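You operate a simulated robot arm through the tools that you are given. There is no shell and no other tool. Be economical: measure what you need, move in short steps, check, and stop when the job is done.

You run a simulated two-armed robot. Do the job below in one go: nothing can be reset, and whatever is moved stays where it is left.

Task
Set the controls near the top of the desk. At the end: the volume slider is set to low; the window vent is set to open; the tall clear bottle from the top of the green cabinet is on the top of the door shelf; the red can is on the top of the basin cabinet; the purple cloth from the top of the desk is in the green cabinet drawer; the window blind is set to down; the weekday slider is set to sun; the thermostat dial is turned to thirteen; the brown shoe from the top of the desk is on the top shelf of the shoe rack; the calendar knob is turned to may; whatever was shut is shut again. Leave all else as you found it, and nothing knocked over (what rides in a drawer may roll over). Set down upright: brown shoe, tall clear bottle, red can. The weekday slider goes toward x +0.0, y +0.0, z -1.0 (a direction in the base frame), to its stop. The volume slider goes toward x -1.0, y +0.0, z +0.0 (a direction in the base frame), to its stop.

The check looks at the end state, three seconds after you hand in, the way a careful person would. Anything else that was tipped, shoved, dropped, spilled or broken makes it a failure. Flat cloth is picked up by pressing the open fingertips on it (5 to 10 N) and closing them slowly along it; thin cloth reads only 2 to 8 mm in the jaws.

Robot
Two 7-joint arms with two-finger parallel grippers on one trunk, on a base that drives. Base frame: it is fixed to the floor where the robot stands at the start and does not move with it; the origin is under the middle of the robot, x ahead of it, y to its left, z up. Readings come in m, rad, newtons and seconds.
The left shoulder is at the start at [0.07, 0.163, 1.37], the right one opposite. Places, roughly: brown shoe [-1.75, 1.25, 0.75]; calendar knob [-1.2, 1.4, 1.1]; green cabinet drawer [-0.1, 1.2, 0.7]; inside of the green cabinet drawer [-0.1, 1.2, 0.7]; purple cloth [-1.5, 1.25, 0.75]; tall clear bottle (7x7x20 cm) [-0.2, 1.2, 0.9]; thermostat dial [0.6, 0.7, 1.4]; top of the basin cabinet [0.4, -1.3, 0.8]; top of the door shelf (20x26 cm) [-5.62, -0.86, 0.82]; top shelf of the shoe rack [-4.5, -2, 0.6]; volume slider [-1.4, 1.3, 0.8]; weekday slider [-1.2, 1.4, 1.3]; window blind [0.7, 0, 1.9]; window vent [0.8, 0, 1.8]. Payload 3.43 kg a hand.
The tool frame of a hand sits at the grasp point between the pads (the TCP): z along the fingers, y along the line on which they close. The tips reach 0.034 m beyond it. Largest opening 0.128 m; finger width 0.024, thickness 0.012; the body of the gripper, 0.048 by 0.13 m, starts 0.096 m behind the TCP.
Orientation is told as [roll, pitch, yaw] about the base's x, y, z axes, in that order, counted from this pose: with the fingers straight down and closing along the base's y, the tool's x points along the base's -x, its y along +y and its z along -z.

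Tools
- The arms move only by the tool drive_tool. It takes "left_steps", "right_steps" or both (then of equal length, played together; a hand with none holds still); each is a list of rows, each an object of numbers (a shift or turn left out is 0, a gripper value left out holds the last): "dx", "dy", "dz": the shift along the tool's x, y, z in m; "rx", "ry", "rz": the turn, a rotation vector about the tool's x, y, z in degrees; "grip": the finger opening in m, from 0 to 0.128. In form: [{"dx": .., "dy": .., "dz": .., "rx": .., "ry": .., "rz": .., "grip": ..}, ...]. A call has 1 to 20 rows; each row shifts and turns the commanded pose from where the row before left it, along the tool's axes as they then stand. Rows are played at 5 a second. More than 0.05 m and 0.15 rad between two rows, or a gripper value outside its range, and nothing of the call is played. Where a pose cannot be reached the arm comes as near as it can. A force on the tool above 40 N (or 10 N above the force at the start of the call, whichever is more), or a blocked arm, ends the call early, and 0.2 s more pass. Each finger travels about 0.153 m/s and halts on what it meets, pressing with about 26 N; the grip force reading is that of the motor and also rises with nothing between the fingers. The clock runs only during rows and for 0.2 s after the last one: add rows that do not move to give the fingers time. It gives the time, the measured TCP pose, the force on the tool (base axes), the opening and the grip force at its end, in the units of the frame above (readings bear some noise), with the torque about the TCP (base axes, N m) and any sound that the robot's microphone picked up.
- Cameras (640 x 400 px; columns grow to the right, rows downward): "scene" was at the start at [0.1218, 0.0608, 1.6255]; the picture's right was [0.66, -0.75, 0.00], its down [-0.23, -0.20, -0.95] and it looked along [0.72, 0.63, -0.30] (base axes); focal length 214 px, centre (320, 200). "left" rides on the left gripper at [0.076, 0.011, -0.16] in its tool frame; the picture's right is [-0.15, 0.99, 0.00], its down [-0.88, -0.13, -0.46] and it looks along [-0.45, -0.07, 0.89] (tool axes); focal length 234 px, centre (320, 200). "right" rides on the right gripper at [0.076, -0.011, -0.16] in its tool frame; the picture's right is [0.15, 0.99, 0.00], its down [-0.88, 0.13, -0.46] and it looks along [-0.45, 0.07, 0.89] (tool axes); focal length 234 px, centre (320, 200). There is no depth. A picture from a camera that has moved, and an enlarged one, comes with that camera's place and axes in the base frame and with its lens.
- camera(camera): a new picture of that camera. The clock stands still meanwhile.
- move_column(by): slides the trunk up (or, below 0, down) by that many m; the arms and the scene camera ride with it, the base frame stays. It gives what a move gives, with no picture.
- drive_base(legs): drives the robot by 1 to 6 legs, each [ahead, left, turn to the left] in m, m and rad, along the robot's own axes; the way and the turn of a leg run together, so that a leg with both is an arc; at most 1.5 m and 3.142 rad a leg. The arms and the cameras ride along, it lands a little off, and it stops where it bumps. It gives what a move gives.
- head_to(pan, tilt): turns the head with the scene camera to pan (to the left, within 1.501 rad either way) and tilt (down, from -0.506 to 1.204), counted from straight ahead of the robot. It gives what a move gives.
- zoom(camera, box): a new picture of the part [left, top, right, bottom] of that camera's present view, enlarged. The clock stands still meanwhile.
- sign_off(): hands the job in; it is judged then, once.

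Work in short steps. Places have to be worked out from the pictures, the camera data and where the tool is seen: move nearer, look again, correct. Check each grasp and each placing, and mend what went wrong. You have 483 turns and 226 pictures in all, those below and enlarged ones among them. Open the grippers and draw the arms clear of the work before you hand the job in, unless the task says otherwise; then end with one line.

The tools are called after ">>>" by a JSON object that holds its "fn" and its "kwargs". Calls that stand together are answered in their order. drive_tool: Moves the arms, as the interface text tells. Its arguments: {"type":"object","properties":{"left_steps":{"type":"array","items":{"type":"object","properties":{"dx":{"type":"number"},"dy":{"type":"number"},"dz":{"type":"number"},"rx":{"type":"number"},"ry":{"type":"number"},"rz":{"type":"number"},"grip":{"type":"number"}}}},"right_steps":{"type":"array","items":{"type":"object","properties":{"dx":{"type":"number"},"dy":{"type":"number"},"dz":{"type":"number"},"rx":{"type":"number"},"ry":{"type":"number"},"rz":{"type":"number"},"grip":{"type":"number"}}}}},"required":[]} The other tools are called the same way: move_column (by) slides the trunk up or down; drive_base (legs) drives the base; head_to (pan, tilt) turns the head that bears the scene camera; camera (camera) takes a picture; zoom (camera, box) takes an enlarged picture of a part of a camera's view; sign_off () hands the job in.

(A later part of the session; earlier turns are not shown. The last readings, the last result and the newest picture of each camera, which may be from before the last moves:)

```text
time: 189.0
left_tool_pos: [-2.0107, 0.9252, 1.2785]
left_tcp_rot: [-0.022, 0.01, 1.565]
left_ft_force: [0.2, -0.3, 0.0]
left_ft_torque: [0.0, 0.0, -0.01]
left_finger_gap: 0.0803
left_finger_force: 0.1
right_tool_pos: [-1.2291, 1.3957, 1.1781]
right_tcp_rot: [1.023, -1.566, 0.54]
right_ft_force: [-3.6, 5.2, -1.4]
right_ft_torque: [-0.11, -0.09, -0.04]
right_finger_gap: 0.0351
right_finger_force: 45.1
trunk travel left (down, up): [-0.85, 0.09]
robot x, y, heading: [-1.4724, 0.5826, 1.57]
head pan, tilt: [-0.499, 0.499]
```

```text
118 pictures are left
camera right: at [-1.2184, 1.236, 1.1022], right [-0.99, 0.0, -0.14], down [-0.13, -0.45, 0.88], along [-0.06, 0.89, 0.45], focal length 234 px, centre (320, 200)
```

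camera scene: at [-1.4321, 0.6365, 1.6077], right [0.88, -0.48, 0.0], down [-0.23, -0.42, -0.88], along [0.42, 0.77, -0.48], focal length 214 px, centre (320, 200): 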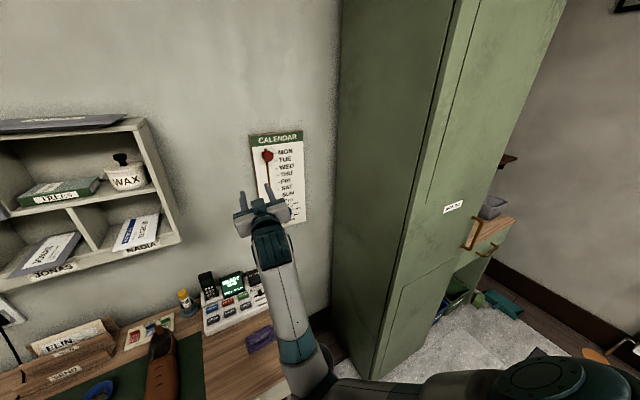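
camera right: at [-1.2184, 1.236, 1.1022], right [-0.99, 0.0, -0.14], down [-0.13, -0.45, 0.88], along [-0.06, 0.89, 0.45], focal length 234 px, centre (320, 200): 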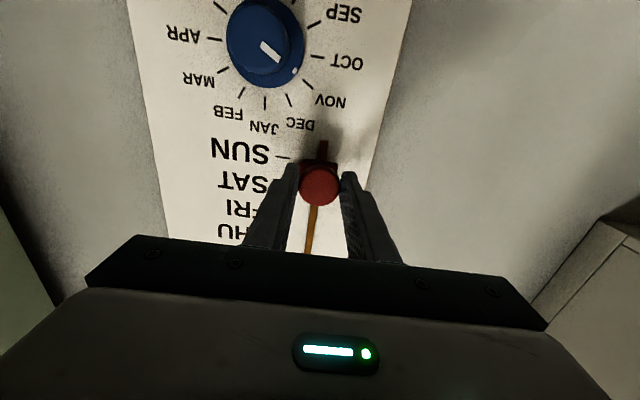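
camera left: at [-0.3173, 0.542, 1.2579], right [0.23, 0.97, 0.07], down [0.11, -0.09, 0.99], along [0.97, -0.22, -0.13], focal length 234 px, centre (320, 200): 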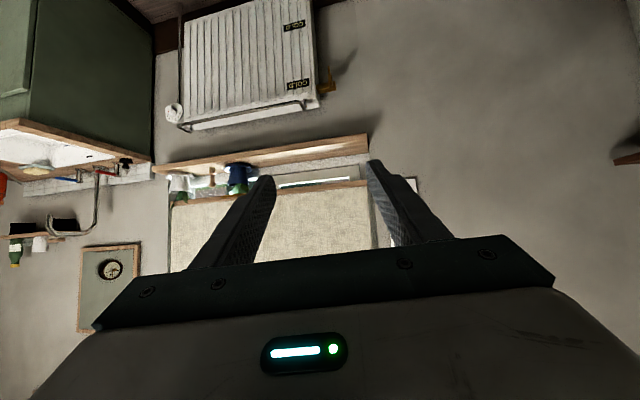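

Almost at SUN; a bit further to the stop.

>>> {"fn": "drive_tool", "kwargs": {"right_steps": [{"dx": 0.008}, {"dx": 0.008}, {"dx": 0.008}, {}]}}

>>> {"fn": "camera", "kwargs": {"camera": "right"}}

```text
time: 189.8
left_tool_pos: [-2.0113, 0.9236, 1.2799]
left_tcp_rot: [-0.023, 0.007, 1.565]
left_ft_force: [0.3, 0.6, -0.2]
left_ft_torque: [-0.02, -0.01, -0.03]
left_finger_gap: 0.0797
left_finger_force: 0.0
right_tool_pos: [-1.2292, 1.3944, 1.167]
right_tcp_rot: [3.059, -1.548, -1.491]
right_ft_force: [-3.9, -1.4, 6.0]
right_ft_torque: [-0.67, -0.17, -0.2]
right_finger_gap: 0.0358
right_finger_force: 44.9
trunk travel left (down, up): [-0.85, 0.09]
robot x, y, heading: [-1.4758, 0.5855, 1.572]
head pan, tilt: [-0.499, 0.499]
stopped in row 4 (right hand): the force on the tool passed its limit (the readings are from after the stop); the commanded pose is now the measured one
```

```text
117 pictures are left
camera right: at [-1.2182, 1.2378, 1.0873], right [-0.99, 0.01, -0.14], down [-0.13, -0.48, 0.87], along [-0.06, 0.88, 0.47], focal length 234 px, centre (320, 200)
```

right: 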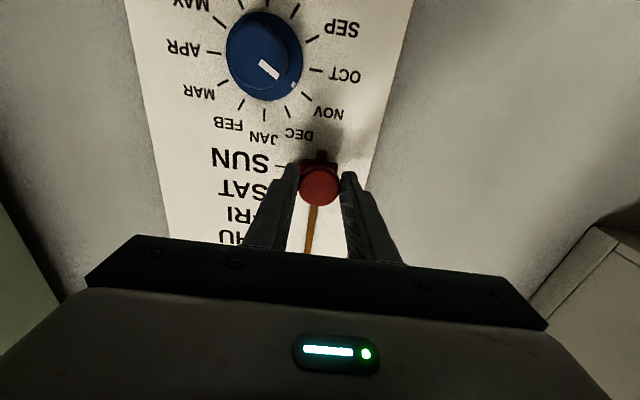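

Bottom stop reached at SUN. I release, back off and look at the month knob.

>>> {"fn": "drive_tool", "kwargs": {"right_steps": [{"grip": 0.05}, {"grip": 0.065}, {"dz": -0.04}, {"dz": -0.04}, {"dz": -0.03}, {"dx": 0.04}, {"dx": 0.02, "dy": -0.03}, {}]}}

>>> {"fn": "camera", "kwargs": {"camera": "right"}}

>>> {"fn": "zoom", "kwargs": {"camera": "right", "box": [250, 60, 400, 172]}}

```text
time: 191.7
left_tool_pos: [-2.0116, 0.9248, 1.2794]
left_tcp_rot: [-0.021, 0.01, 1.564]
left_ft_force: [0.8, 0.8, -0.8]
left_ft_torque: [-0.01, 0.02, 0.03]
left_finger_gap: 0.0799
left_finger_force: 0.0
right_tool_pos: [-1.1971, 1.2845, 1.1036]
right_tcp_rot: [3.041, -1.55, -1.471]
right_ft_force: [0.2, -0.2, -0.6]
right_ft_torque: [0.01, 0.0, -0.02]
right_finger_gap: 0.0651
right_finger_force: 0.0
trunk travel left (down, up): [-0.85, 0.09]
robot x, y, heading: [-1.4761, 0.5889, 1.576]
head pan, tilt: [-0.499, 0.499]
```

```text
116 pictures are left
camera right: at [-1.1856, 1.128, 1.0236], right [-0.99, 0.01, -0.14], down [-0.13, -0.47, 0.87], along [-0.06, 0.88, 0.47], focal length 234 px, centre (320, 200)
```

right: 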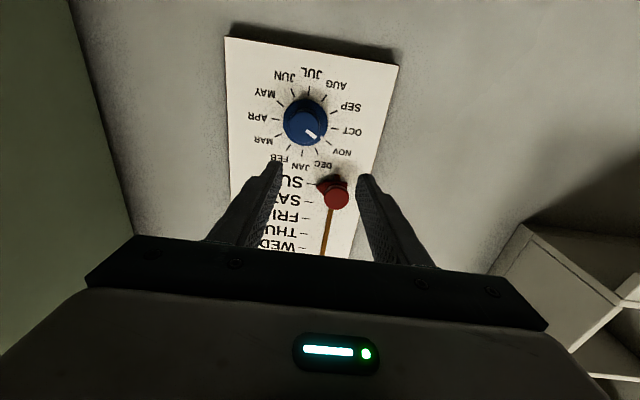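

```text
3.57 times, centred on (325, 116) of right
camera zoom: at [-1.1856, 1.128, 1.0236], right [-0.99, 0.01, -0.14], down [-0.13, -0.47, 0.87], along [-0.06, 0.88, 0.47], focal length 836 px, centre (302, 500)
```

zoom: 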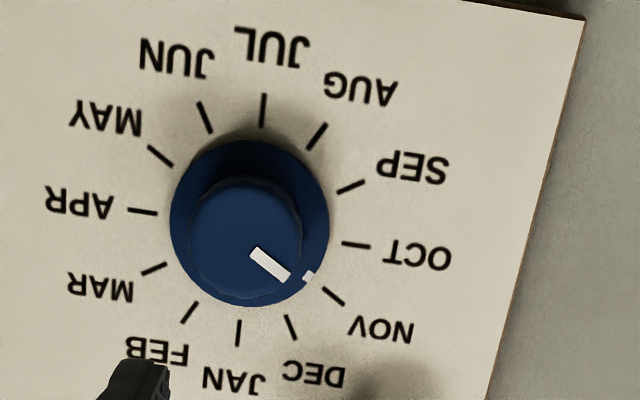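

The month knob points at NOV; MAY is 180° away, going counter-clockwise (decreasing). I approach the knob, front centre ≈[-1.172, 1.42, 1.085].

>>> {"fn": "drive_tool", "kwargs": {"right_steps": [{"ry": 1.2, "dx": 0.018, "dy": -0.025}, {"dz": 0.04}, {"dz": 0.03}, {}]}}

>>> {"fn": "camera", "kwargs": {"camera": "right"}}

```text
time: 192.7
left_tool_pos: [-2.0099, 0.9245, 1.2813]
left_tcp_rot: [-0.02, 0.006, 1.562]
left_ft_force: [0.2, -0.4, -0.4]
left_ft_torque: [0.06, 0.02, 0.0]
left_finger_gap: 0.0799
left_finger_force: 0.1
right_tool_pos: [-1.1711, 1.3544, 1.0864]
right_tcp_rot: [1.557, -1.566, 0.011]
right_ft_force: [0.0, -0.6, -0.5]
right_ft_torque: [-0.04, -0.01, 0.02]
right_finger_gap: 0.0648
right_finger_force: 0.0
trunk travel left (down, up): [-0.85, 0.09]
robot x, y, heading: [-1.4779, 0.5833, 1.575]
head pan, tilt: [-0.499, 0.499]
```

```text
114 pictures are left
camera right: at [-1.1607, 1.1954, 1.0102], right [-0.99, 0.0, -0.14], down [-0.13, -0.46, 0.88], along [-0.06, 0.89, 0.45], focal length 234 px, centre (320, 200)
```

right: 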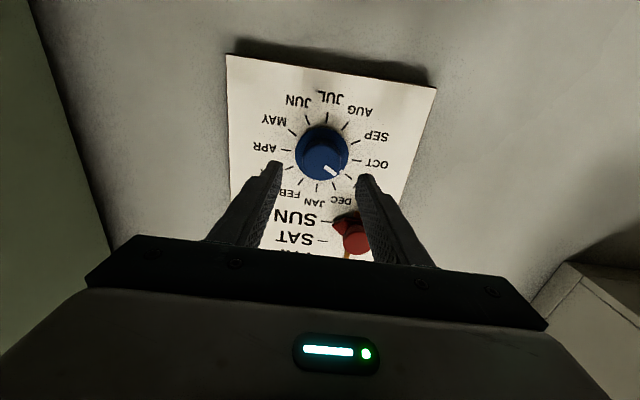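

Aligned within a few mm. I advance and grip the knob.

>>> {"fn": "drive_tool", "kwargs": {"right_steps": [{"dx": 0.006, "grip": 0.06}, {"dz": 0.025}, {"dz": 0.018}, {}, {"grip": 0.04}, {"grip": 0.025}, {"grip": 0.02}, {}]}}

>>> {"fn": "zoom", "kwargs": {"camera": "right", "box": [230, 100, 410, 235]}}

```text
time: 194.4
left_tool_pos: [-2.0112, 0.9236, 1.2803]
left_tcp_rot: [-0.023, 0.006, 1.562]
left_ft_force: [0.3, 0.1, -0.7]
left_ft_torque: [0.0, 0.02, 0.0]
left_finger_gap: 0.0799
left_finger_force: 0.1
right_tool_pos: [-1.174, 1.4001, 1.0818]
right_tcp_rot: [1.416, -1.569, 0.152]
right_ft_force: [0.1, -2.1, 0.9]
right_ft_torque: [0.0, 0.05, 0.11]
right_finger_gap: 0.0387
right_finger_force: 45.1
trunk travel left (down, up): [-0.85, 0.09]
robot x, y, heading: [-1.4747, 0.5879, 1.568]
head pan, tilt: [-0.499, 0.499]
```

```text
2.96 times, centred on (320, 168) of right
camera zoom: at [-1.162, 1.2405, 1.0049], right [-0.99, 0.0, -0.14], down [-0.13, -0.46, 0.88], along [-0.06, 0.89, 0.45], focal length 694 px, centre (320, 296)
```

zoom: 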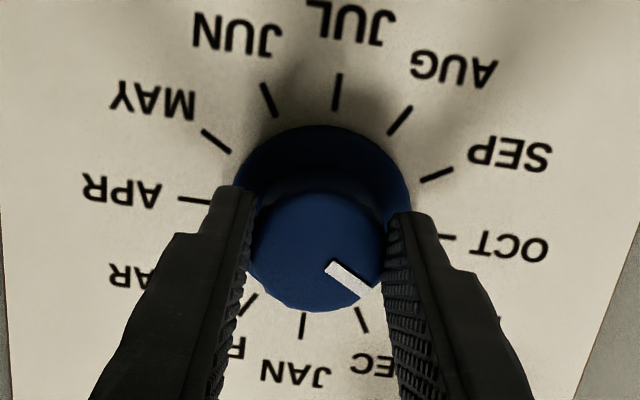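

Well gripped at 38.7 mm with no side load. I turn -90° in steps.

>>> {"fn": "drive_tool", "kwargs": {"right_steps": [{"rz": -7.5}, {"rz": -7.5}, {"rz": -7.5}, {"rz": -7.5}, {"rz": -7.5}, {"rz": -7.5}, {"rz": -7.5}, {"rz": -7.5}, {"rz": -7.5}, {"rz": -7.5}, {"rz": -7.5}, {"rz": -7.5}, {}]}}

>>> {"fn": "zoom", "kwargs": {"camera": "right", "box": [230, 100, 410, 235]}}

```text
time: 197.2
left_tool_pos: [-2.0096, 0.9216, 1.2806]
left_tcp_rot: [-0.02, 0.004, 1.564]
left_ft_force: [0.5, 0.2, -0.1]
left_ft_torque: [-0.03, -0.03, -0.02]
left_finger_gap: 0.0802
left_finger_force: 0.0
right_tool_pos: [-1.1687, 1.3987, 1.0833]
right_tcp_rot: [-1.577, -0.004, 3.133]
right_ft_force: [16.0, 10.9, 30.5]
right_ft_torque: [0.94, 0.12, -0.38]
right_finger_gap: 0.0383
right_finger_force: 44.9
trunk travel left (down, up): [-0.85, 0.09]
robot x, y, heading: [-1.4726, 0.5827, 1.573]
head pan, tilt: [-0.499, 0.499]
```

```text
2.96 times, centred on (320, 168) of right
camera zoom: at [-1.0944, 1.2397, 1.094], right [0.14, 0.01, -0.99], down [-0.88, -0.45, -0.13], along [-0.44, 0.89, -0.06], focal length 694 px, centre (320, 296)
```

zoom: 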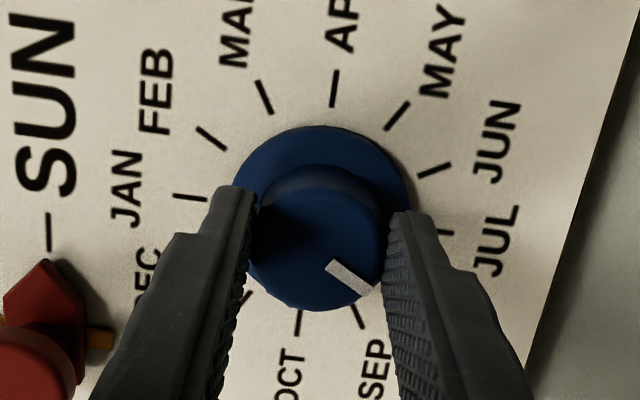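

Turned 90° (now at AUG). I release, back off, rotate back, regrip, and turn another 90°.

>>> {"fn": "drive_tool", "kwargs": {"right_steps": [{"grip": 0.05}, {"grip": 0.06}, {"dz": -0.035}, {"rz": 7.5}, {"rz": 7.5}, {"rz": 7.5}, {"rz": 7.5}, {"rz": 7.5}, {"rz": 7.5}, {"rz": 7.5}, {"rz": 7.5}, {"rz": 7.5}, {"rz": 7.5}, {"rz": 7.5}, {"rz": 7.5}, {}]}}

>>> {"fn": "camera", "kwargs": {"camera": "right"}}

```text
time: 200.7
left_tool_pos: [-2.0105, 0.9235, 1.28]
left_tcp_rot: [-0.023, 0.008, 1.564]
left_ft_force: [0.5, 0.4, 0.5]
left_ft_torque: [0.0, -0.01, -0.01]
left_finger_gap: 0.0799
left_finger_force: 0.0
right_tool_pos: [-1.1737, 1.3648, 1.0794]
right_tcp_rot: [1.39, -1.568, 0.176]
right_ft_force: [-1.3, -0.9, 0.1]
right_ft_torque: [-0.03, -0.01, -0.04]
right_finger_gap: 0.06
right_finger_force: 0.1
trunk travel left (down, up): [-0.85, 0.09]
robot x, y, heading: [-1.4734, 0.5844, 1.571]
head pan, tilt: [-0.499, 0.499]
```

```text
111 pictures are left
camera right: at [-1.1622, 1.2058, 1.0031], right [-0.99, 0.0, -0.14], down [-0.13, -0.45, 0.88], along [-0.06, 0.89, 0.45], focal length 234 px, centre (320, 200)
```

right: 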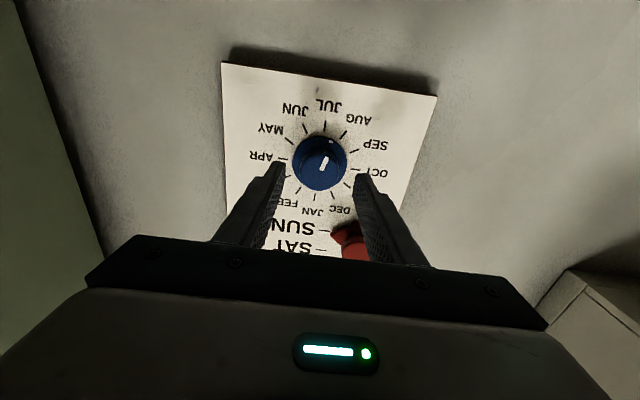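

Mark now at AUG. Regrip and turn -90° more.

>>> {"fn": "drive_tool", "kwargs": {"right_steps": [{"dz": 0.02}, {"dz": 0.015}, {}, {"grip": 0.04}, {"grip": 0.025}, {"grip": 0.02}, {}, {"rz": -7.5}, {"rz": -7.5}, {"rz": -7.5}, {"rz": -7.5}, {"rz": -7.5}, {"rz": -7.5}, {"rz": -7.5}, {"rz": -7.5}, {"rz": -7.5}, {"rz": -7.5}, {"rz": -7.5}, {"rz": -7.5}, {}]}}

>>> {"fn": "drive_tool", "kwargs": {"right_steps": [{"grip": 0.05}, {"grip": 0.06}, {"dz": -0.035}, {"dz": -0.03}, {}]}}

>>> {"fn": "zoom", "kwargs": {"camera": "right", "box": [230, 80, 410, 215]}}

```text
time: 204.8
left_tool_pos: [-2.0081, 0.9221, 1.2814]
left_tcp_rot: [-0.021, 0.006, 1.563]
left_ft_force: [0.1, 0.2, 0.0]
left_ft_torque: [0.01, 0.01, 0.02]
left_finger_gap: 0.0799
left_finger_force: 0.1
right_tool_pos: [-1.1684, 1.3994, 1.0847]
right_tcp_rot: [-1.577, -0.004, 3.134]
right_ft_force: [22.6, 14.4, 29.9]
right_ft_torque: [0.88, 0.09, -0.63]
right_finger_gap: 0.0385
right_finger_force: 44.6
trunk travel left (down, up): [-0.85, 0.09]
robot x, y, heading: [-1.4774, 0.587, 1.57]
head pan, tilt: [-0.499, 0.499]
```

```text
time: 206.1
left_tool_pos: [-2.0103, 0.9262, 1.2796]
left_tcp_rot: [-0.023, 0.009, 1.562]
left_ft_force: [0.0, 0.7, 0.3]
left_ft_torque: [0.0, -0.01, -0.02]
left_finger_gap: 0.0802
left_finger_force: 0.2
right_tool_pos: [-1.1732, 1.3362, 1.077]
right_tcp_rot: [-1.567, -0.003, 3.137]
right_ft_force: [0.7, 0.4, 0.4]
right_ft_torque: [0.01, 0.01, 0.01]
right_finger_gap: 0.06
right_finger_force: 0.1
trunk travel left (down, up): [-0.85, 0.09]
robot x, y, heading: [-1.4779, 0.5862, 1.574]
head pan, tilt: [-0.499, 0.499]
```

```text
2.96 times, centred on (320, 148) of right
camera zoom: at [-1.0979, 1.1768, 1.0883], right [0.14, 0.0, -0.99], down [-0.88, -0.45, -0.13], along [-0.45, 0.89, -0.07], focal length 694 px, centre (320, 356)
```

zoom: 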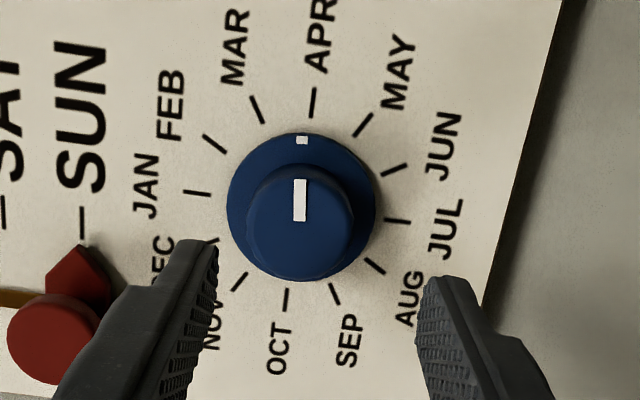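

The mark overshot to just short of APR; MAY is about 34° clockwise from it. I regrip and turn +34°.

>>> {"fn": "drive_tool", "kwargs": {"right_steps": [{"dz": 0.035}, {"dz": 0.028}, {}, {"grip": 0.04}, {"grip": 0.025}, {"grip": 0.02}, {}, {"rz": 7}, {"rz": 7}, {"rz": 7}, {"rz": 7}, {"rz": 6}, {}, {"grip": 0.05}, {"grip": 0.06}, {"dz": -0.035}, {"dz": -0.03}, {}]}}

>>> {"fn": "zoom", "kwargs": {"camera": "right", "box": [230, 80, 410, 215]}}

```text
time: 209.8
left_tool_pos: [-2.0109, 0.926, 1.2802]
left_tcp_rot: [-0.023, 0.008, 1.564]
left_ft_force: [-0.6, 0.4, -0.6]
left_ft_torque: [0.02, -0.05, 0.02]
left_finger_gap: 0.08
left_finger_force: 0.1
right_tool_pos: [-1.1764, 1.3351, 1.078]
right_tcp_rot: [-1.568, -0.594, 3.137]
right_ft_force: [0.6, -0.5, -0.7]
right_ft_torque: [-0.03, 0.05, 0.02]
right_finger_gap: 0.0599
right_finger_force: 0.1
trunk travel left (down, up): [-0.85, 0.09]
robot x, y, heading: [-1.4754, 0.5905, 1.575]
head pan, tilt: [-0.499, 0.499]
```

```text
2.96 times, centred on (320, 148) of right
camera zoom: at [-1.1061, 1.1744, 1.0443], right [-0.43, 0.0, -0.9], down [-0.8, -0.45, 0.39], along [-0.41, 0.89, 0.2], focal length 694 px, centre (320, 356)
```

zoom: 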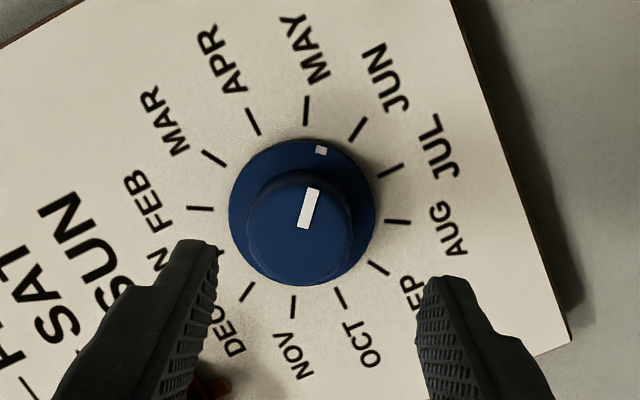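

Slightly past MAY by ~12°. I regrip and check the mark before turning back.

>>> {"fn": "drive_tool", "kwargs": {"right_steps": [{"dz": 0.035}, {"dz": 0.028}, {}, {"grip": 0.045}, {"grip": 0.035}, {"grip": 0.03}, {}]}}

>>> {"fn": "zoom", "kwargs": {"camera": "right", "box": [230, 100, 410, 235]}}

```text
time: 211.4
left_tool_pos: [-2.0091, 0.9222, 1.2801]
left_tcp_rot: [-0.021, 0.006, 1.566]
left_ft_force: [-0.7, -0.1, 0.7]
left_ft_torque: [-0.01, -0.03, 0.02]
left_finger_gap: 0.08
left_finger_force: 0.0
right_tool_pos: [-1.1734, 1.396, 1.0849]
right_tcp_rot: [-1.576, -0.594, 3.14]
right_ft_force: [11.1, 8.5, 19.3]
right_ft_torque: [0.3, -0.01, -0.79]
right_finger_gap: 0.0379
right_finger_force: 45.2
trunk travel left (down, up): [-0.85, 0.09]
robot x, y, heading: [-1.4758, 0.587, 1.571]
head pan, tilt: [-0.499, 0.499]
```

```text
2.96 times, centred on (320, 168) of right
camera zoom: at [-1.1034, 1.2371, 1.0495], right [-0.43, 0.01, -0.9], down [-0.8, -0.45, 0.38], along [-0.41, 0.89, 0.2], focal length 694 px, centre (320, 296)
```

zoom: 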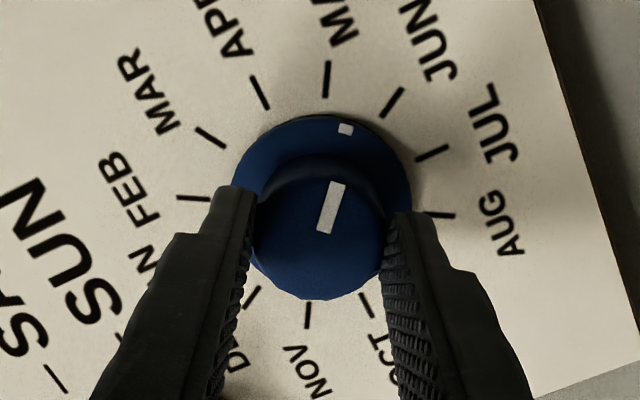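

Mark is ~12° past MAY. I turn -12° and check while gripped.

>>> {"fn": "drive_tool", "kwargs": {"right_steps": [{"dx": 0.0, "rz": -6}, {"rz": -6}, {}]}}

>>> {"fn": "zoom", "kwargs": {"camera": "right", "box": [230, 100, 410, 235]}}

```text
time: 212.2
left_tool_pos: [-2.009, 0.9214, 1.2805]
left_tcp_rot: [-0.022, 0.007, 1.563]
left_ft_force: [0.6, 1.0, 0.4]
left_ft_torque: [-0.02, -0.04, -0.01]
left_finger_gap: 0.0798
left_finger_force: 0.1
right_tool_pos: [-1.172, 1.396, 1.0852]
right_tcp_rot: [-1.578, -0.387, 3.139]
right_ft_force: [15.0, 15.6, 29.4]
right_ft_torque: [1.28, 0.0, 0.57]
right_finger_gap: 0.0384
right_finger_force: 45.0
trunk travel left (down, up): [-0.85, 0.09]
robot x, y, heading: [-1.4795, 0.5852, 1.566]
head pan, tilt: [-0.499, 0.499]
```

```text
2.96 times, centred on (320, 168) of right
camera zoom: at [-1.0978, 1.237, 1.0645], right [-0.24, 0.01, -0.97], down [-0.87, -0.45, 0.21], along [-0.44, 0.89, 0.11], focal length 694 px, centre (320, 296)
```

zoom: 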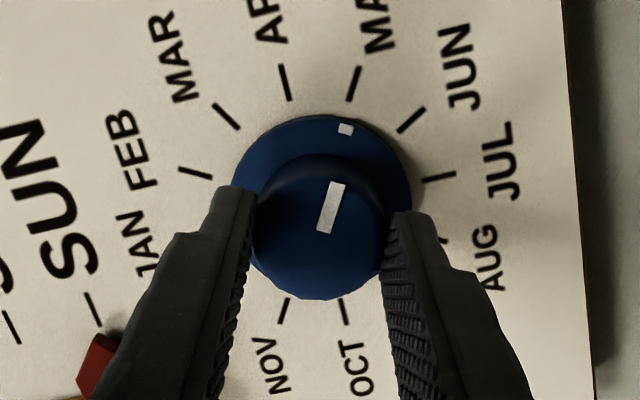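

Within ~4° of MAY; I turn -3° more, release, and verify from a distance.

>>> {"fn": "drive_tool", "kwargs": {"right_steps": [{"rz": -3}, {}, {"grip": 0.05}, {"grip": 0.06}, {"dz": -0.035}, {"dz": -0.035}, {}]}}

>>> {"fn": "zoom", "kwargs": {"camera": "right", "box": [230, 80, 410, 215]}}

```text
time: 213.8
left_tool_pos: [-2.0107, 0.9256, 1.2793]
left_tcp_rot: [-0.022, 0.01, 1.565]
left_ft_force: [-0.5, 0.3, -0.5]
left_ft_torque: [0.0, 0.0, 0.03]
left_finger_gap: 0.0804
left_finger_force: 0.1
right_tool_pos: [-1.1752, 1.3253, 1.0792]
right_tcp_rot: [-1.568, -0.332, 3.139]
right_ft_force: [0.0, -0.2, -0.3]
right_ft_torque: [0.04, 0.04, 0.01]
right_finger_gap: 0.0604
right_finger_force: 0.0
trunk travel left (down, up): [-0.85, 0.09]
robot x, y, heading: [-1.4777, 0.5847, 1.573]
head pan, tilt: [-0.499, 0.499]
```

```text
2.96 times, centred on (320, 148) of right
camera zoom: at [-1.099, 1.1663, 1.0645], right [-0.19, 0.0, -0.98], down [-0.88, -0.45, 0.17], along [-0.44, 0.89, 0.08], focal length 694 px, centre (320, 356)
```

zoom: 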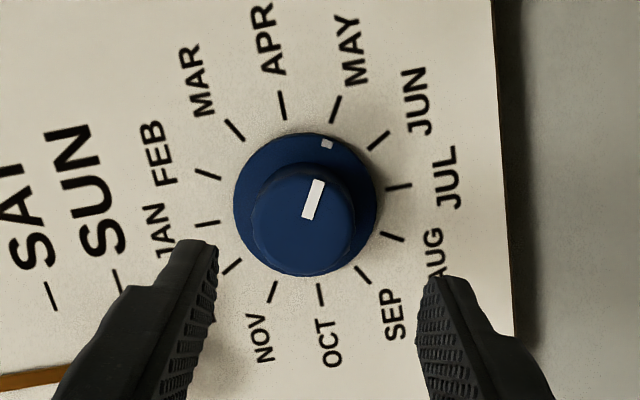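

MAY is aligned. Next the volume slider: I pull the right hand back, unwind the wrist and point it down over the desk.

>>> {"fn": "drive_tool", "kwargs": {"right_steps": [{"dz": -0.045}, {"dz": -0.045}, {"dz": -0.045}, {"dz": -0.045}, {"rz": 7.9}, {"rz": 7.9}, {"rz": 7.9}, {"rz": 7.9}, {"rz": 7.9}, {"rz": 7.9}, {"rz": 7.9}, {"rz": 7.9}, {"rz": 7.9}, {}]}}

>>> {"fn": "drive_tool", "kwargs": {"right_steps": [{"dx": -0.045}, {"dx": -0.045}, {"dy": 0.045}, {"ry": 8.2}, {"ry": 8.2}, {"ry": 8.2}, {"ry": 8.2}, {"ry": 8.2}, {"ry": 8.2}, {"ry": 8.2}, {"ry": 8.2}, {"ry": 8.2}, {"ry": 8.2}, {"ry": 8}, {"grip": 0.0}, {}]}}

```text
time: 216.8
left_tool_pos: [-2.0099, 0.9243, 1.2802]
left_tcp_rot: [-0.023, 0.008, 1.561]
left_ft_force: [0.1, 0.2, -0.7]
left_ft_torque: [0.0, -0.01, -0.01]
left_finger_gap: 0.08
left_finger_force: 0.0
right_tool_pos: [-1.1752, 1.1455, 1.0797]
right_tcp_rot: [1.456, -1.565, 0.112]
right_ft_force: [0.5, 0.5, 0.3]
right_ft_torque: [-0.01, -0.02, 0.02]
right_finger_gap: 0.0599
right_finger_force: 0.1
trunk travel left (down, up): [-0.85, 0.09]
robot x, y, heading: [-1.476, 0.5901, 1.569]
head pan, tilt: [-0.499, 0.499]
```

```text
time: 220.2
left_tool_pos: [-2.0101, 0.9239, 1.28]
left_tcp_rot: [-0.023, 0.009, 1.564]
left_ft_force: [0.2, 0.4, 0.0]
left_ft_torque: [-0.02, -0.02, 0.0]
left_finger_gap: 0.0802
left_finger_force: 0.0
right_tool_pos: [-1.2168, 1.1624, 1.1602]
right_tcp_rot: [0.006, 0.001, 1.57]
right_ft_force: [0.2, -0.5, 1.1]
right_ft_torque: [-0.04, -0.02, -0.01]
right_finger_gap: 0.0001
right_finger_force: 25.6
right hand out of reach, approached as far as the arm can: row 4, 5
trunk travel left (down, up): [-0.85, 0.09]
robot x, y, heading: [-1.4766, 0.5862, 1.577]
head pan, tilt: [-0.499, 0.499]
```

The hand now points down at [-1.217, 1.162, 1.16]. I look at the phone panel from the hand and head cameras.

>>> {"fn": "head_to", "kwargs": {"pan": -0.2, "tilt": 0.7}}

>>> {"fn": "camera", "kwargs": {"camera": "scene"}}

>>> {"fn": "camera", "kwargs": {"camera": "right"}}

```text
time: 221.1
left_tool_pos: [-2.0105, 0.9253, 1.2795]
left_tcp_rot: [-0.024, 0.01, 1.563]
left_ft_force: [1.0, -0.1, -0.1]
left_ft_torque: [0.0, 0.02, 0.02]
left_finger_gap: 0.0801
left_finger_force: 0.0
right_tool_pos: [-1.2185, 1.1623, 1.16]
right_tcp_rot: [0.003, 0.001, 1.568]
right_ft_force: [-0.1, 0.6, 0.2]
right_ft_torque: [0.0, 0.0, 0.0]
right_finger_gap: 0.0001
right_finger_force: 26.0
trunk travel left (down, up): [-0.85, 0.09]
robot x, y, heading: [-1.4789, 0.5893, 1.575]
head pan, tilt: [-0.201, 0.7]
```

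```text
105 pictures are left
camera scene: at [-1.4583, 0.7197, 1.59], right [0.98, -0.2, 0.0], down [-0.13, -0.63, -0.77], along [0.15, 0.75, -0.64], focal length 214 px, centre (320, 200)
```

scene: 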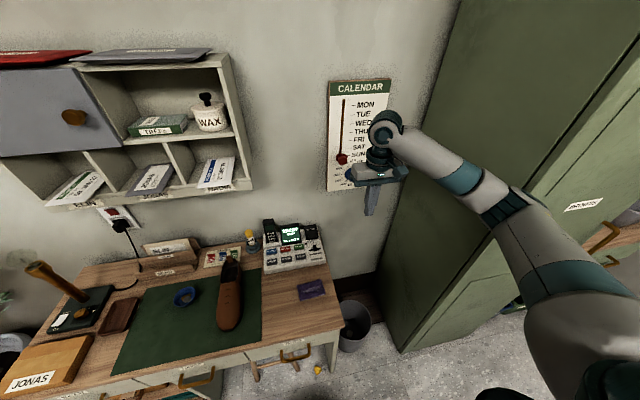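

```text
104 pictures are left
camera right: at [-1.2057, 1.087, 1.3198], right [-0.99, -0.14, 0.0], down [-0.13, 0.88, 0.46], along [-0.07, 0.45, -0.89], focal length 234 px, centre (320, 200)
```

right: 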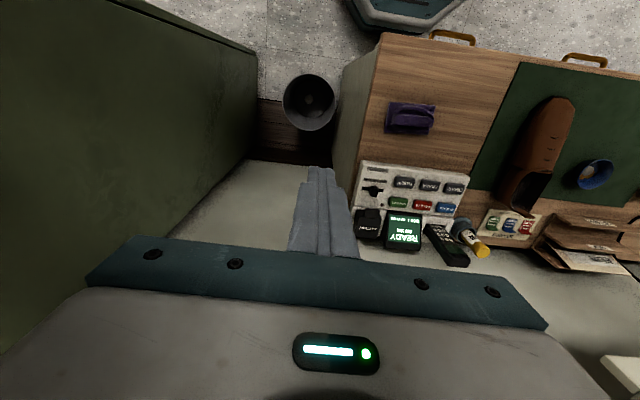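

>>> {"fn": "zoom", "kwargs": {"camera": "right", "box": [340, 140, 480, 245]}}

>>> {"fn": "zoom", "kwargs": {"camera": "scene", "box": [250, 210, 346, 282]}}

```text
3.81 times, centred on (410, 192) of right
camera zoom: at [-1.2057, 1.087, 1.3198], right [-0.99, -0.14, 0.0], down [-0.13, 0.88, 0.46], along [-0.07, 0.45, -0.89], focal length 892 px, centre (-23, 229)
```

zoom: 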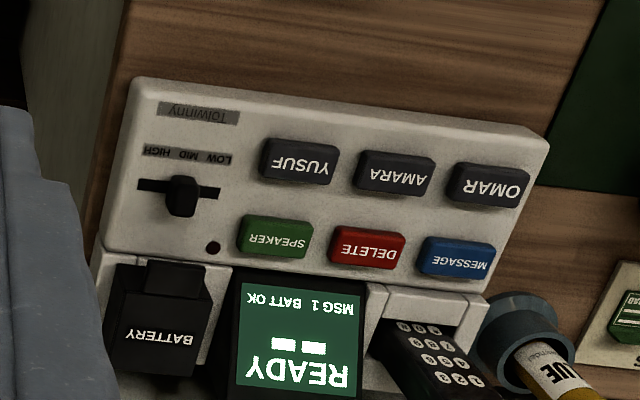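

```text
5.56 times, centred on (298, 246) of scene
camera zoom: at [-1.4583, 0.7197, 1.59], right [0.98, -0.2, 0.0], down [-0.13, -0.63, -0.77], along [0.15, 0.75, -0.64], focal length 1192 px, centre (442, -56)
```

zoom: 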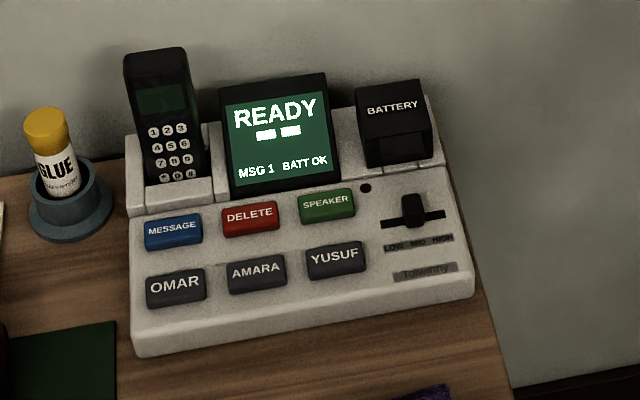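

LOW is to the left (-x); the cap is at about [-1.367, 1.300, 0.815], set at MID. I move the closed fingers to just right of it, above.

>>> {"fn": "drive_tool", "kwargs": {"right_steps": [{"dx": -0.04}, {"dx": -0.04}, {"dx": -0.04}, {"dx": -0.018, "dy": 0.04}, {"dy": 0.045}, {"dy": 0.027}, {"dz": 0.045}, {"dz": 0.045}, {"dz": 0.045}, {"dz": 0.045}, {}]}}

>>> {"fn": "zoom", "kwargs": {"camera": "right", "box": [240, 120, 440, 245]}}

>>> {"fn": "zoom", "kwargs": {"camera": "scene", "box": [250, 190, 378, 286]}}

```text
time: 223.4
left_tool_pos: [-2.0107, 0.9239, 1.2796]
left_tcp_rot: [-0.022, 0.009, 1.564]
left_ft_force: [0.2, -0.2, -0.6]
left_ft_torque: [-0.01, 0.0, -0.01]
left_finger_gap: 0.0799
left_finger_force: 0.2
right_tool_pos: [-1.3284, 1.3002, 0.9818]
right_tcp_rot: [0.003, 0.0, 1.568]
right_ft_force: [0.0, 0.4, 0.4]
right_ft_torque: [-0.03, -0.01, 0.02]
right_finger_gap: 0.0001
right_finger_force: 26.4
trunk travel left (down, up): [-0.85, 0.09]
robot x, y, heading: [-1.4785, 0.5905, 1.573]
head pan, tilt: [-0.201, 0.7]
```

```text
3.20 times, centred on (340, 182) of right
camera zoom: at [-1.3158, 1.2244, 1.1406], right [-0.99, -0.14, 0.0], down [-0.13, 0.88, 0.46], along [-0.07, 0.45, -0.89], focal length 749 px, centre (256, 256)
```

zoom: 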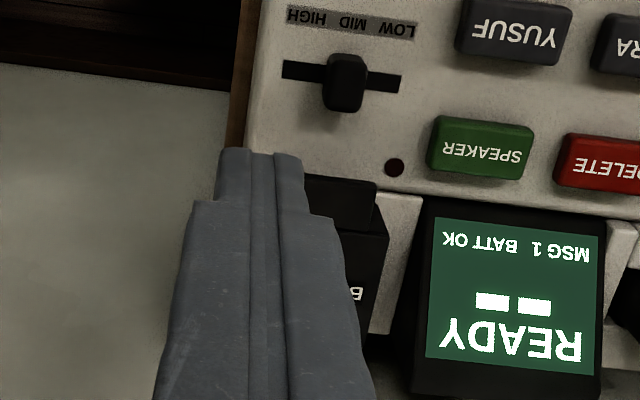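

```text
4.17 times, centred on (314, 238) of scene
camera zoom: at [-1.4583, 0.7193, 1.59], right [0.98, -0.2, 0.0], down [-0.13, -0.63, -0.76], along [0.15, 0.75, -0.64], focal length 894 px, centre (345, 42)
```

zoom: 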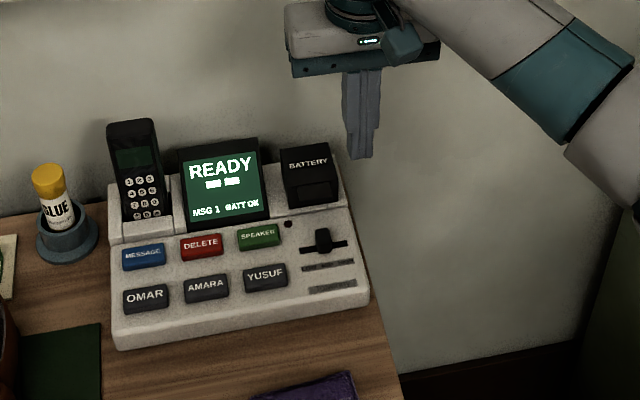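

Confirmed cap at [-1.367, 1.300]. I descend beside it to tip z≈0.815.

>>> {"fn": "drive_tool", "kwargs": {"right_steps": [{"dz": 0.04}, {"dz": 0.04}, {"dz": 0.03}, {"dz": 0.012}, {"dz": 0.01}, {}]}}

>>> {"fn": "zoom", "kwargs": {"camera": "right", "box": [240, 100, 440, 225]}}

>>> {"fn": "zoom", "kwargs": {"camera": "scene", "box": [270, 210, 350, 270]}}

```text
time: 224.8
left_tool_pos: [-2.0104, 0.9245, 1.2809]
left_tcp_rot: [-0.022, 0.009, 1.566]
left_ft_force: [0.3, -0.3, -0.1]
left_ft_torque: [-0.04, -0.02, 0.0]
left_finger_gap: 0.0798
left_finger_force: 0.0
right_tool_pos: [-1.3314, 1.2979, 0.8494]
right_tcp_rot: [0.005, 0.002, 1.567]
right_ft_force: [0.5, 0.2, 0.6]
right_ft_torque: [0.01, 0.02, -0.02]
right_finger_gap: 0.0001
right_finger_force: 25.8
trunk travel left (down, up): [-0.85, 0.09]
robot x, y, heading: [-1.4737, 0.5869, 1.578]
head pan, tilt: [-0.201, 0.7]
```

```text
3.20 times, centred on (340, 162) of right
camera zoom: at [-1.3179, 1.2242, 1.0086], right [-0.99, -0.14, 0.0], down [-0.13, 0.88, 0.46], along [-0.07, 0.45, -0.89], focal length 749 px, centre (256, 320)
```

zoom: 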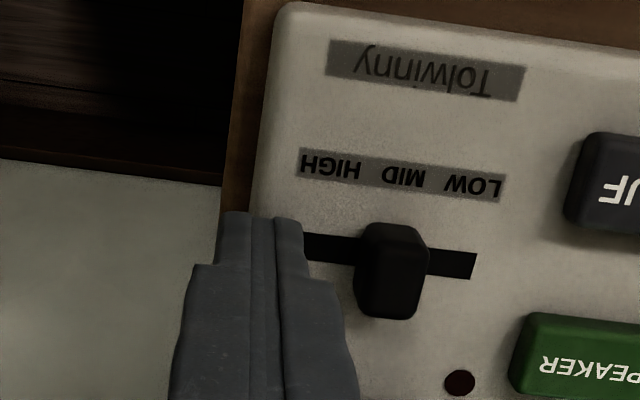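

```text
6.67 times, centred on (310, 240) of scene
camera zoom: at [-1.4581, 0.7194, 1.59], right [0.98, -0.2, 0.0], down [-0.13, -0.63, -0.76], along [0.15, 0.75, -0.64], focal length 1430 px, centre (387, -67)
```

zoom: 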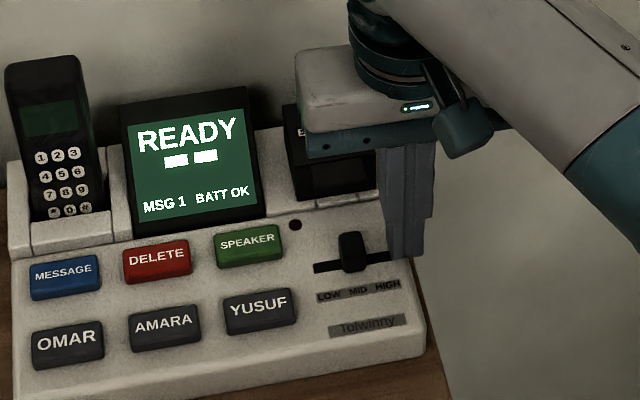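

In place. I push toward -x in small steps to the stop.

>>> {"fn": "drive_tool", "kwargs": {"right_steps": [{"dy": 0.006}, {"dy": 0.006}, {"dy": 0.006}, {"dy": 0.005}, {"dy": 0.005}, {}]}}

>>> {"fn": "zoom", "kwargs": {"camera": "right", "box": [240, 100, 440, 225]}}

```text
time: 226.2
left_tool_pos: [-2.0105, 0.9251, 1.2802]
left_tcp_rot: [-0.022, 0.01, 1.565]
left_ft_force: [0.0, 0.2, -0.6]
left_ft_torque: [-0.02, 0.01, -0.01]
left_finger_gap: 0.08
left_finger_force: 0.1
right_tool_pos: [-1.3578, 1.2989, 0.8491]
right_tcp_rot: [0.006, 0.002, 1.567]
right_ft_force: [-0.8, 0.6, 0.4]
right_ft_torque: [0.02, 0.0, 0.0]
right_finger_gap: 0.0
right_finger_force: 26.5
trunk travel left (down, up): [-0.85, 0.09]
robot x, y, heading: [-1.4761, 0.5904, 1.578]
head pan, tilt: [-0.201, 0.7]
```

```text
3.20 times, centred on (340, 162) of right
camera zoom: at [-1.3461, 1.225, 1.0083], right [-0.99, -0.14, 0.0], down [-0.13, 0.88, 0.46], along [-0.07, 0.45, -0.89], focal length 749 px, centre (256, 320)
```

zoom: 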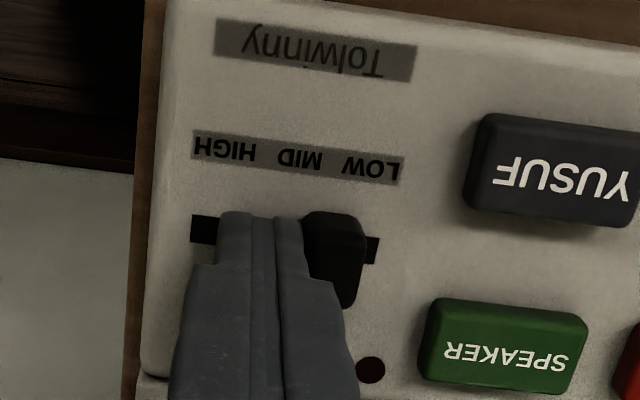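

The cap is moving; I push on to the end.

>>> {"fn": "drive_tool", "kwargs": {"right_steps": [{"dy": 0.004}, {"dy": 0.004}, {"dy": 0.004}, {"dy": 0.004}, {}]}}

>>> {"fn": "zoom", "kwargs": {"camera": "right", "box": [240, 100, 440, 225]}}

```text
time: 227.4
left_tool_pos: [-2.0067, 0.9251, 1.2815]
left_tcp_rot: [-0.022, 0.008, 1.564]
left_ft_force: [-0.3, 1.5, 0.0]
left_ft_torque: [0.0, 0.01, 0.03]
left_finger_gap: 0.08
left_finger_force: 0.0
right_tool_pos: [-1.3674, 1.2993, 0.8501]
right_tcp_rot: [0.001, 0.0, 1.564]
right_ft_force: [24.4, 2.8, 4.9]
right_ft_torque: [0.03, -0.57, 0.24]
right_finger_gap: 0.0002
right_finger_force: 25.9
trunk travel left (down, up): [-0.85, 0.09]
robot x, y, heading: [-1.471, 0.5918, 1.569]
head pan, tilt: [-0.201, 0.7]
```

```text
3.20 times, centred on (340, 162) of right
camera zoom: at [-1.3564, 1.225, 1.009], right [-0.99, -0.14, 0.0], down [-0.12, 0.88, 0.46], along [-0.06, 0.45, -0.89], focal length 749 px, centre (256, 320)
```

zoom: 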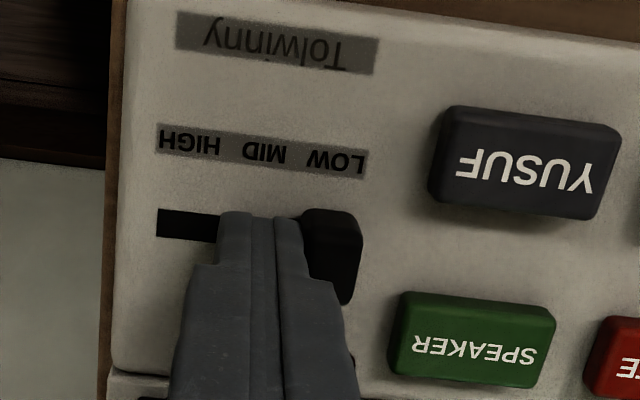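

Volume is at LOW against its stop. I back off, rise, and view the cloth.

>>> {"fn": "drive_tool", "kwargs": {"right_steps": [{"dy": -0.012}, {"dz": -0.04}, {"dz": -0.045}, {"dz": -0.045}, {"dx": 0.045}, {"dx": 0.045}, {"dx": 0.045, "dy": 0.015}, {"dx": 0.025, "dy": 0.035, "grip": 0.06}, {}]}}

>>> {"fn": "camera", "kwargs": {"camera": "right"}}

>>> {"fn": "zoom", "kwargs": {"camera": "scene", "box": [250, 210, 346, 310]}}

```text
time: 229.4
left_tool_pos: [-2.0102, 0.925, 1.2802]
left_tcp_rot: [-0.021, 0.01, 1.564]
left_ft_force: [0.5, -0.3, 0.3]
left_ft_torque: [0.06, 0.02, 0.0]
left_finger_gap: 0.0798
left_finger_force: 0.2
right_tool_pos: [-1.4129, 1.14, 0.9801]
right_tcp_rot: [0.005, 0.0, 1.568]
right_ft_force: [0.2, 0.1, 0.2]
right_ft_torque: [-0.05, -0.02, -0.02]
right_finger_gap: 0.0599
right_finger_force: 0.1
trunk travel left (down, up): [-0.85, 0.09]
robot x, y, heading: [-1.4775, 0.5848, 1.571]
head pan, tilt: [-0.201, 0.7]
```

```text
95 pictures are left
camera right: at [-1.4, 1.0636, 1.139], right [-0.99, -0.14, 0.01], down [-0.13, 0.88, 0.46], along [-0.07, 0.45, -0.89], focal length 234 px, centre (320, 200)
```

right: 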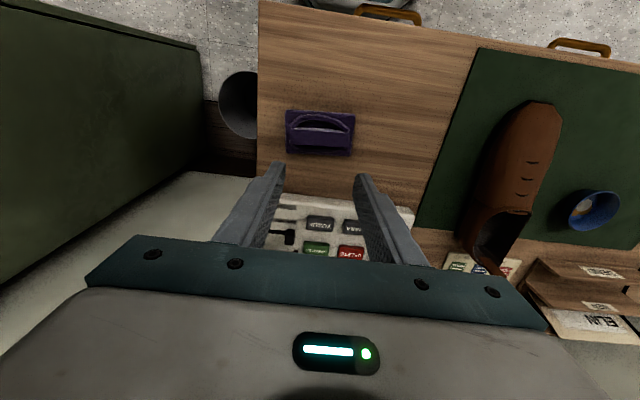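

```text
4.00 times, centred on (298, 260) of scene
camera zoom: at [-1.4569, 0.7198, 1.5899], right [0.98, -0.2, 0.0], down [-0.13, -0.63, -0.76], along [0.15, 0.75, -0.64], focal length 858 px, centre (408, -40)
```

zoom: 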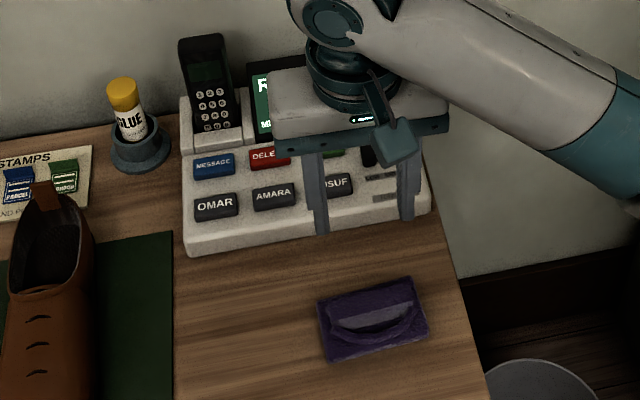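

The cloth lies at about [-1.411, 1.132], 10.6 × 7 cm, with a ridge along x. I turn the hand 90° to close along y and look.

>>> {"fn": "drive_tool", "kwargs": {"right_steps": [{"rz": -8.2}, {"rz": -8.2}, {"rz": -8.2}, {"rz": -8.2}, {"rz": -8.2}, {"rz": -8.2}, {"rz": -8.2}, {"rz": -8.2}, {"rz": -8.2}, {"rz": -8.2}, {"rz": -8}, {}]}}

>>> {"fn": "camera", "kwargs": {"camera": "right"}}

```text
time: 232.1
left_tool_pos: [-2.0115, 0.9247, 1.2792]
left_tcp_rot: [-0.023, 0.009, 1.562]
left_ft_force: [-1.2, -0.6, 0.7]
left_ft_torque: [-0.02, -0.03, 0.01]
left_finger_gap: 0.0801
left_finger_force: 0.0
right_tool_pos: [-1.4139, 1.14, 0.9803]
right_tcp_rot: [0.001, -0.005, 3.139]
right_ft_force: [1.0, 0.0, -0.2]
right_ft_torque: [-0.01, 0.03, 0.02]
right_finger_gap: 0.0602
right_finger_force: 0.1
trunk travel left (down, up): [-0.85, 0.09]
robot x, y, heading: [-1.4771, 0.5885, 1.572]
head pan, tilt: [-0.201, 0.7]
```

```text
93 pictures are left
camera right: at [-1.3356, 1.1514, 1.1386], right [0.15, -0.99, 0.0], down [-0.88, -0.13, 0.46], along [-0.45, -0.07, -0.89], focal length 234 px, centre (320, 200)
```

right: 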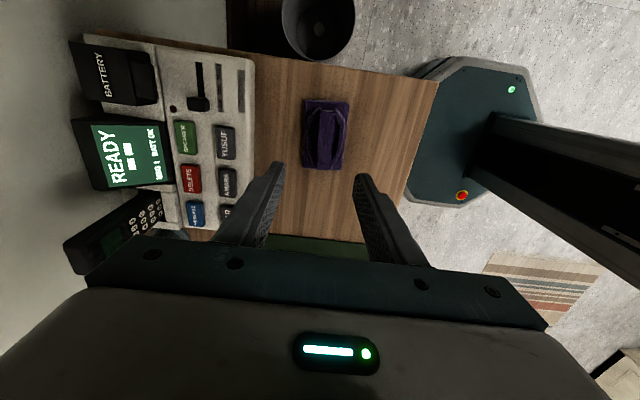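

I centre over the cloth and descend near it.

>>> {"fn": "drive_tool", "kwargs": {"right_steps": [{"dx": 0.006, "dy": 0.008, "grip": 0.055}, {"dz": 0.045}, {"dz": 0.045}, {"dz": 0.03}, {"dz": 0.02}, {}]}}

>>> {"fn": "zoom", "kwargs": {"camera": "right", "box": [230, 90, 430, 215]}}

```text
time: 233.4
left_tool_pos: [-2.0107, 0.9246, 1.2808]
left_tcp_rot: [-0.022, 0.01, 1.563]
left_ft_force: [-0.3, 0.1, -0.4]
left_ft_torque: [0.01, 0.01, 0.02]
left_finger_gap: 0.0798
left_finger_force: 0.1
right_tool_pos: [-1.4062, 1.1304, 0.8409]
right_tcp_rot: [-0.001, -0.003, 3.138]
right_ft_force: [-0.2, 0.5, -0.5]
right_ft_torque: [0.0, 0.02, -0.01]
right_finger_gap: 0.0548
right_finger_force: 0.0
trunk travel left (down, up): [-0.85, 0.09]
robot x, y, heading: [-1.4753, 0.5896, 1.572]
head pan, tilt: [-0.201, 0.7]
```

```text
3.20 times, centred on (330, 152) of right
camera zoom: at [-1.3295, 1.143, 0.999], right [0.14, -0.99, 0.0], down [-0.88, -0.13, 0.46], along [-0.45, -0.07, -0.89], focal length 749 px, centre (288, 352)
```

zoom: 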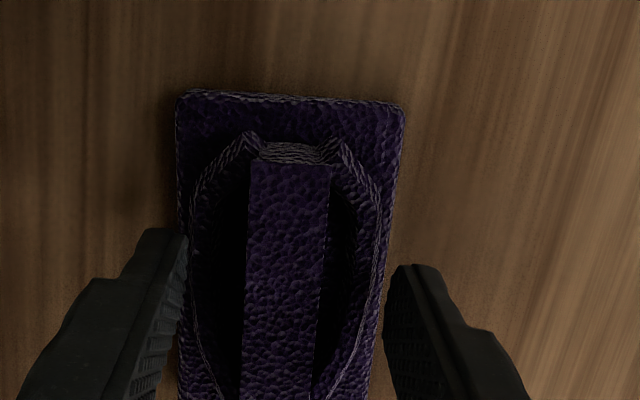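

The ridge is centred between the fingers. I lower in small steps until 5–10 N.

>>> {"fn": "drive_tool", "kwargs": {"right_steps": [{"dz": 0.008}, {"dz": 0.006}, {"dz": 0.004}, {}]}}

```text
time: 234.4
left_tool_pos: [-2.0101, 0.9228, 1.2803]
left_tcp_rot: [-0.024, 0.005, 1.564]
left_ft_force: [0.8, -0.3, -0.5]
left_ft_torque: [-0.04, -0.01, 0.02]
left_finger_gap: 0.0801
left_finger_force: 0.0
right_tool_pos: [-1.4077, 1.1308, 0.8255]
right_tcp_rot: [-0.006, -0.004, 3.139]
right_ft_force: [3.5, -0.6, 22.8]
right_ft_torque: [-0.1, -0.21, 0.04]
right_finger_gap: 0.0549
right_finger_force: 0.0
trunk travel left (down, up): [-0.85, 0.09]
robot x, y, heading: [-1.4788, 0.5888, 1.573]
head pan, tilt: [-0.201, 0.7]
```

Contact at 23 N, TCP z 0.8255. I ease up slightly to 5–10 N and close slowly.

>>> {"fn": "drive_tool", "kwargs": {"right_steps": [{"dz": -0.0015}, {}]}}

>>> {"fn": "drive_tool", "kwargs": {"right_steps": [{"grip": 0.045}, {"grip": 0.038}, {"grip": 0.031}, {"grip": 0.025}, {"grip": 0.02}, {"grip": 0.015}, {"grip": 0.01}, {"grip": 0.005}, {"grip": 0.0}, {}]}}

>>> {"fn": "zoom", "kwargs": {"camera": "right", "box": [230, 90, 430, 215]}}

```text
time: 235.1
left_tool_pos: [-2.0098, 0.9226, 1.2803]
left_tcp_rot: [-0.022, 0.007, 1.564]
left_ft_force: [-0.2, -0.7, -0.8]
left_ft_torque: [0.0, -0.04, 0.0]
left_finger_gap: 0.08
left_finger_force: 0.0
right_tool_pos: [-1.4075, 1.1308, 0.8258]
right_tcp_rot: [-0.002, -0.006, 3.14]
right_ft_force: [3.5, 2.9, 17.7]
right_ft_torque: [0.11, -0.15, -0.06]
right_finger_gap: 0.055
right_finger_force: 0.1
trunk travel left (down, up): [-0.85, 0.09]
robot x, y, heading: [-1.4746, 0.5893, 1.569]
head pan, tilt: [-0.201, 0.7]
```

```text
time: 237.2
left_tool_pos: [-2.0097, 0.9234, 1.28]
left_tcp_rot: [-0.022, 0.007, 1.564]
left_ft_force: [-0.7, 0.3, 0.1]
left_ft_torque: [-0.02, 0.02, 0.0]
left_finger_gap: 0.0802
left_finger_force: 0.1
right_tool_pos: [-1.4081, 1.1325, 0.8244]
right_tcp_rot: [-0.002, -0.004, 3.138]
right_ft_force: [-1.3, 7.2, 20.0]
right_ft_torque: [0.1, -0.03, 0.33]
right_finger_gap: 0.0203
right_finger_force: 26.1
trunk travel left (down, up): [-0.85, 0.09]
robot x, y, heading: [-1.4742, 0.5895, 1.571]
head pan, tilt: [-0.201, 0.7]
```

```text
3.20 times, centred on (330, 152) of right
camera zoom: at [-1.3306, 1.1431, 0.9845], right [0.14, -0.99, 0.0], down [-0.88, -0.13, 0.46], along [-0.45, -0.06, -0.89], focal length 749 px, centre (288, 352)
```

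zoom: 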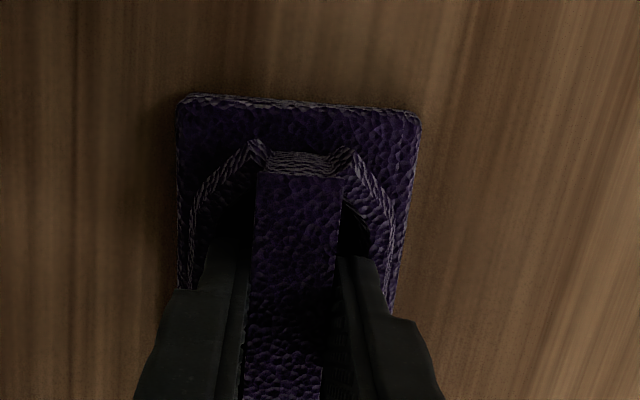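

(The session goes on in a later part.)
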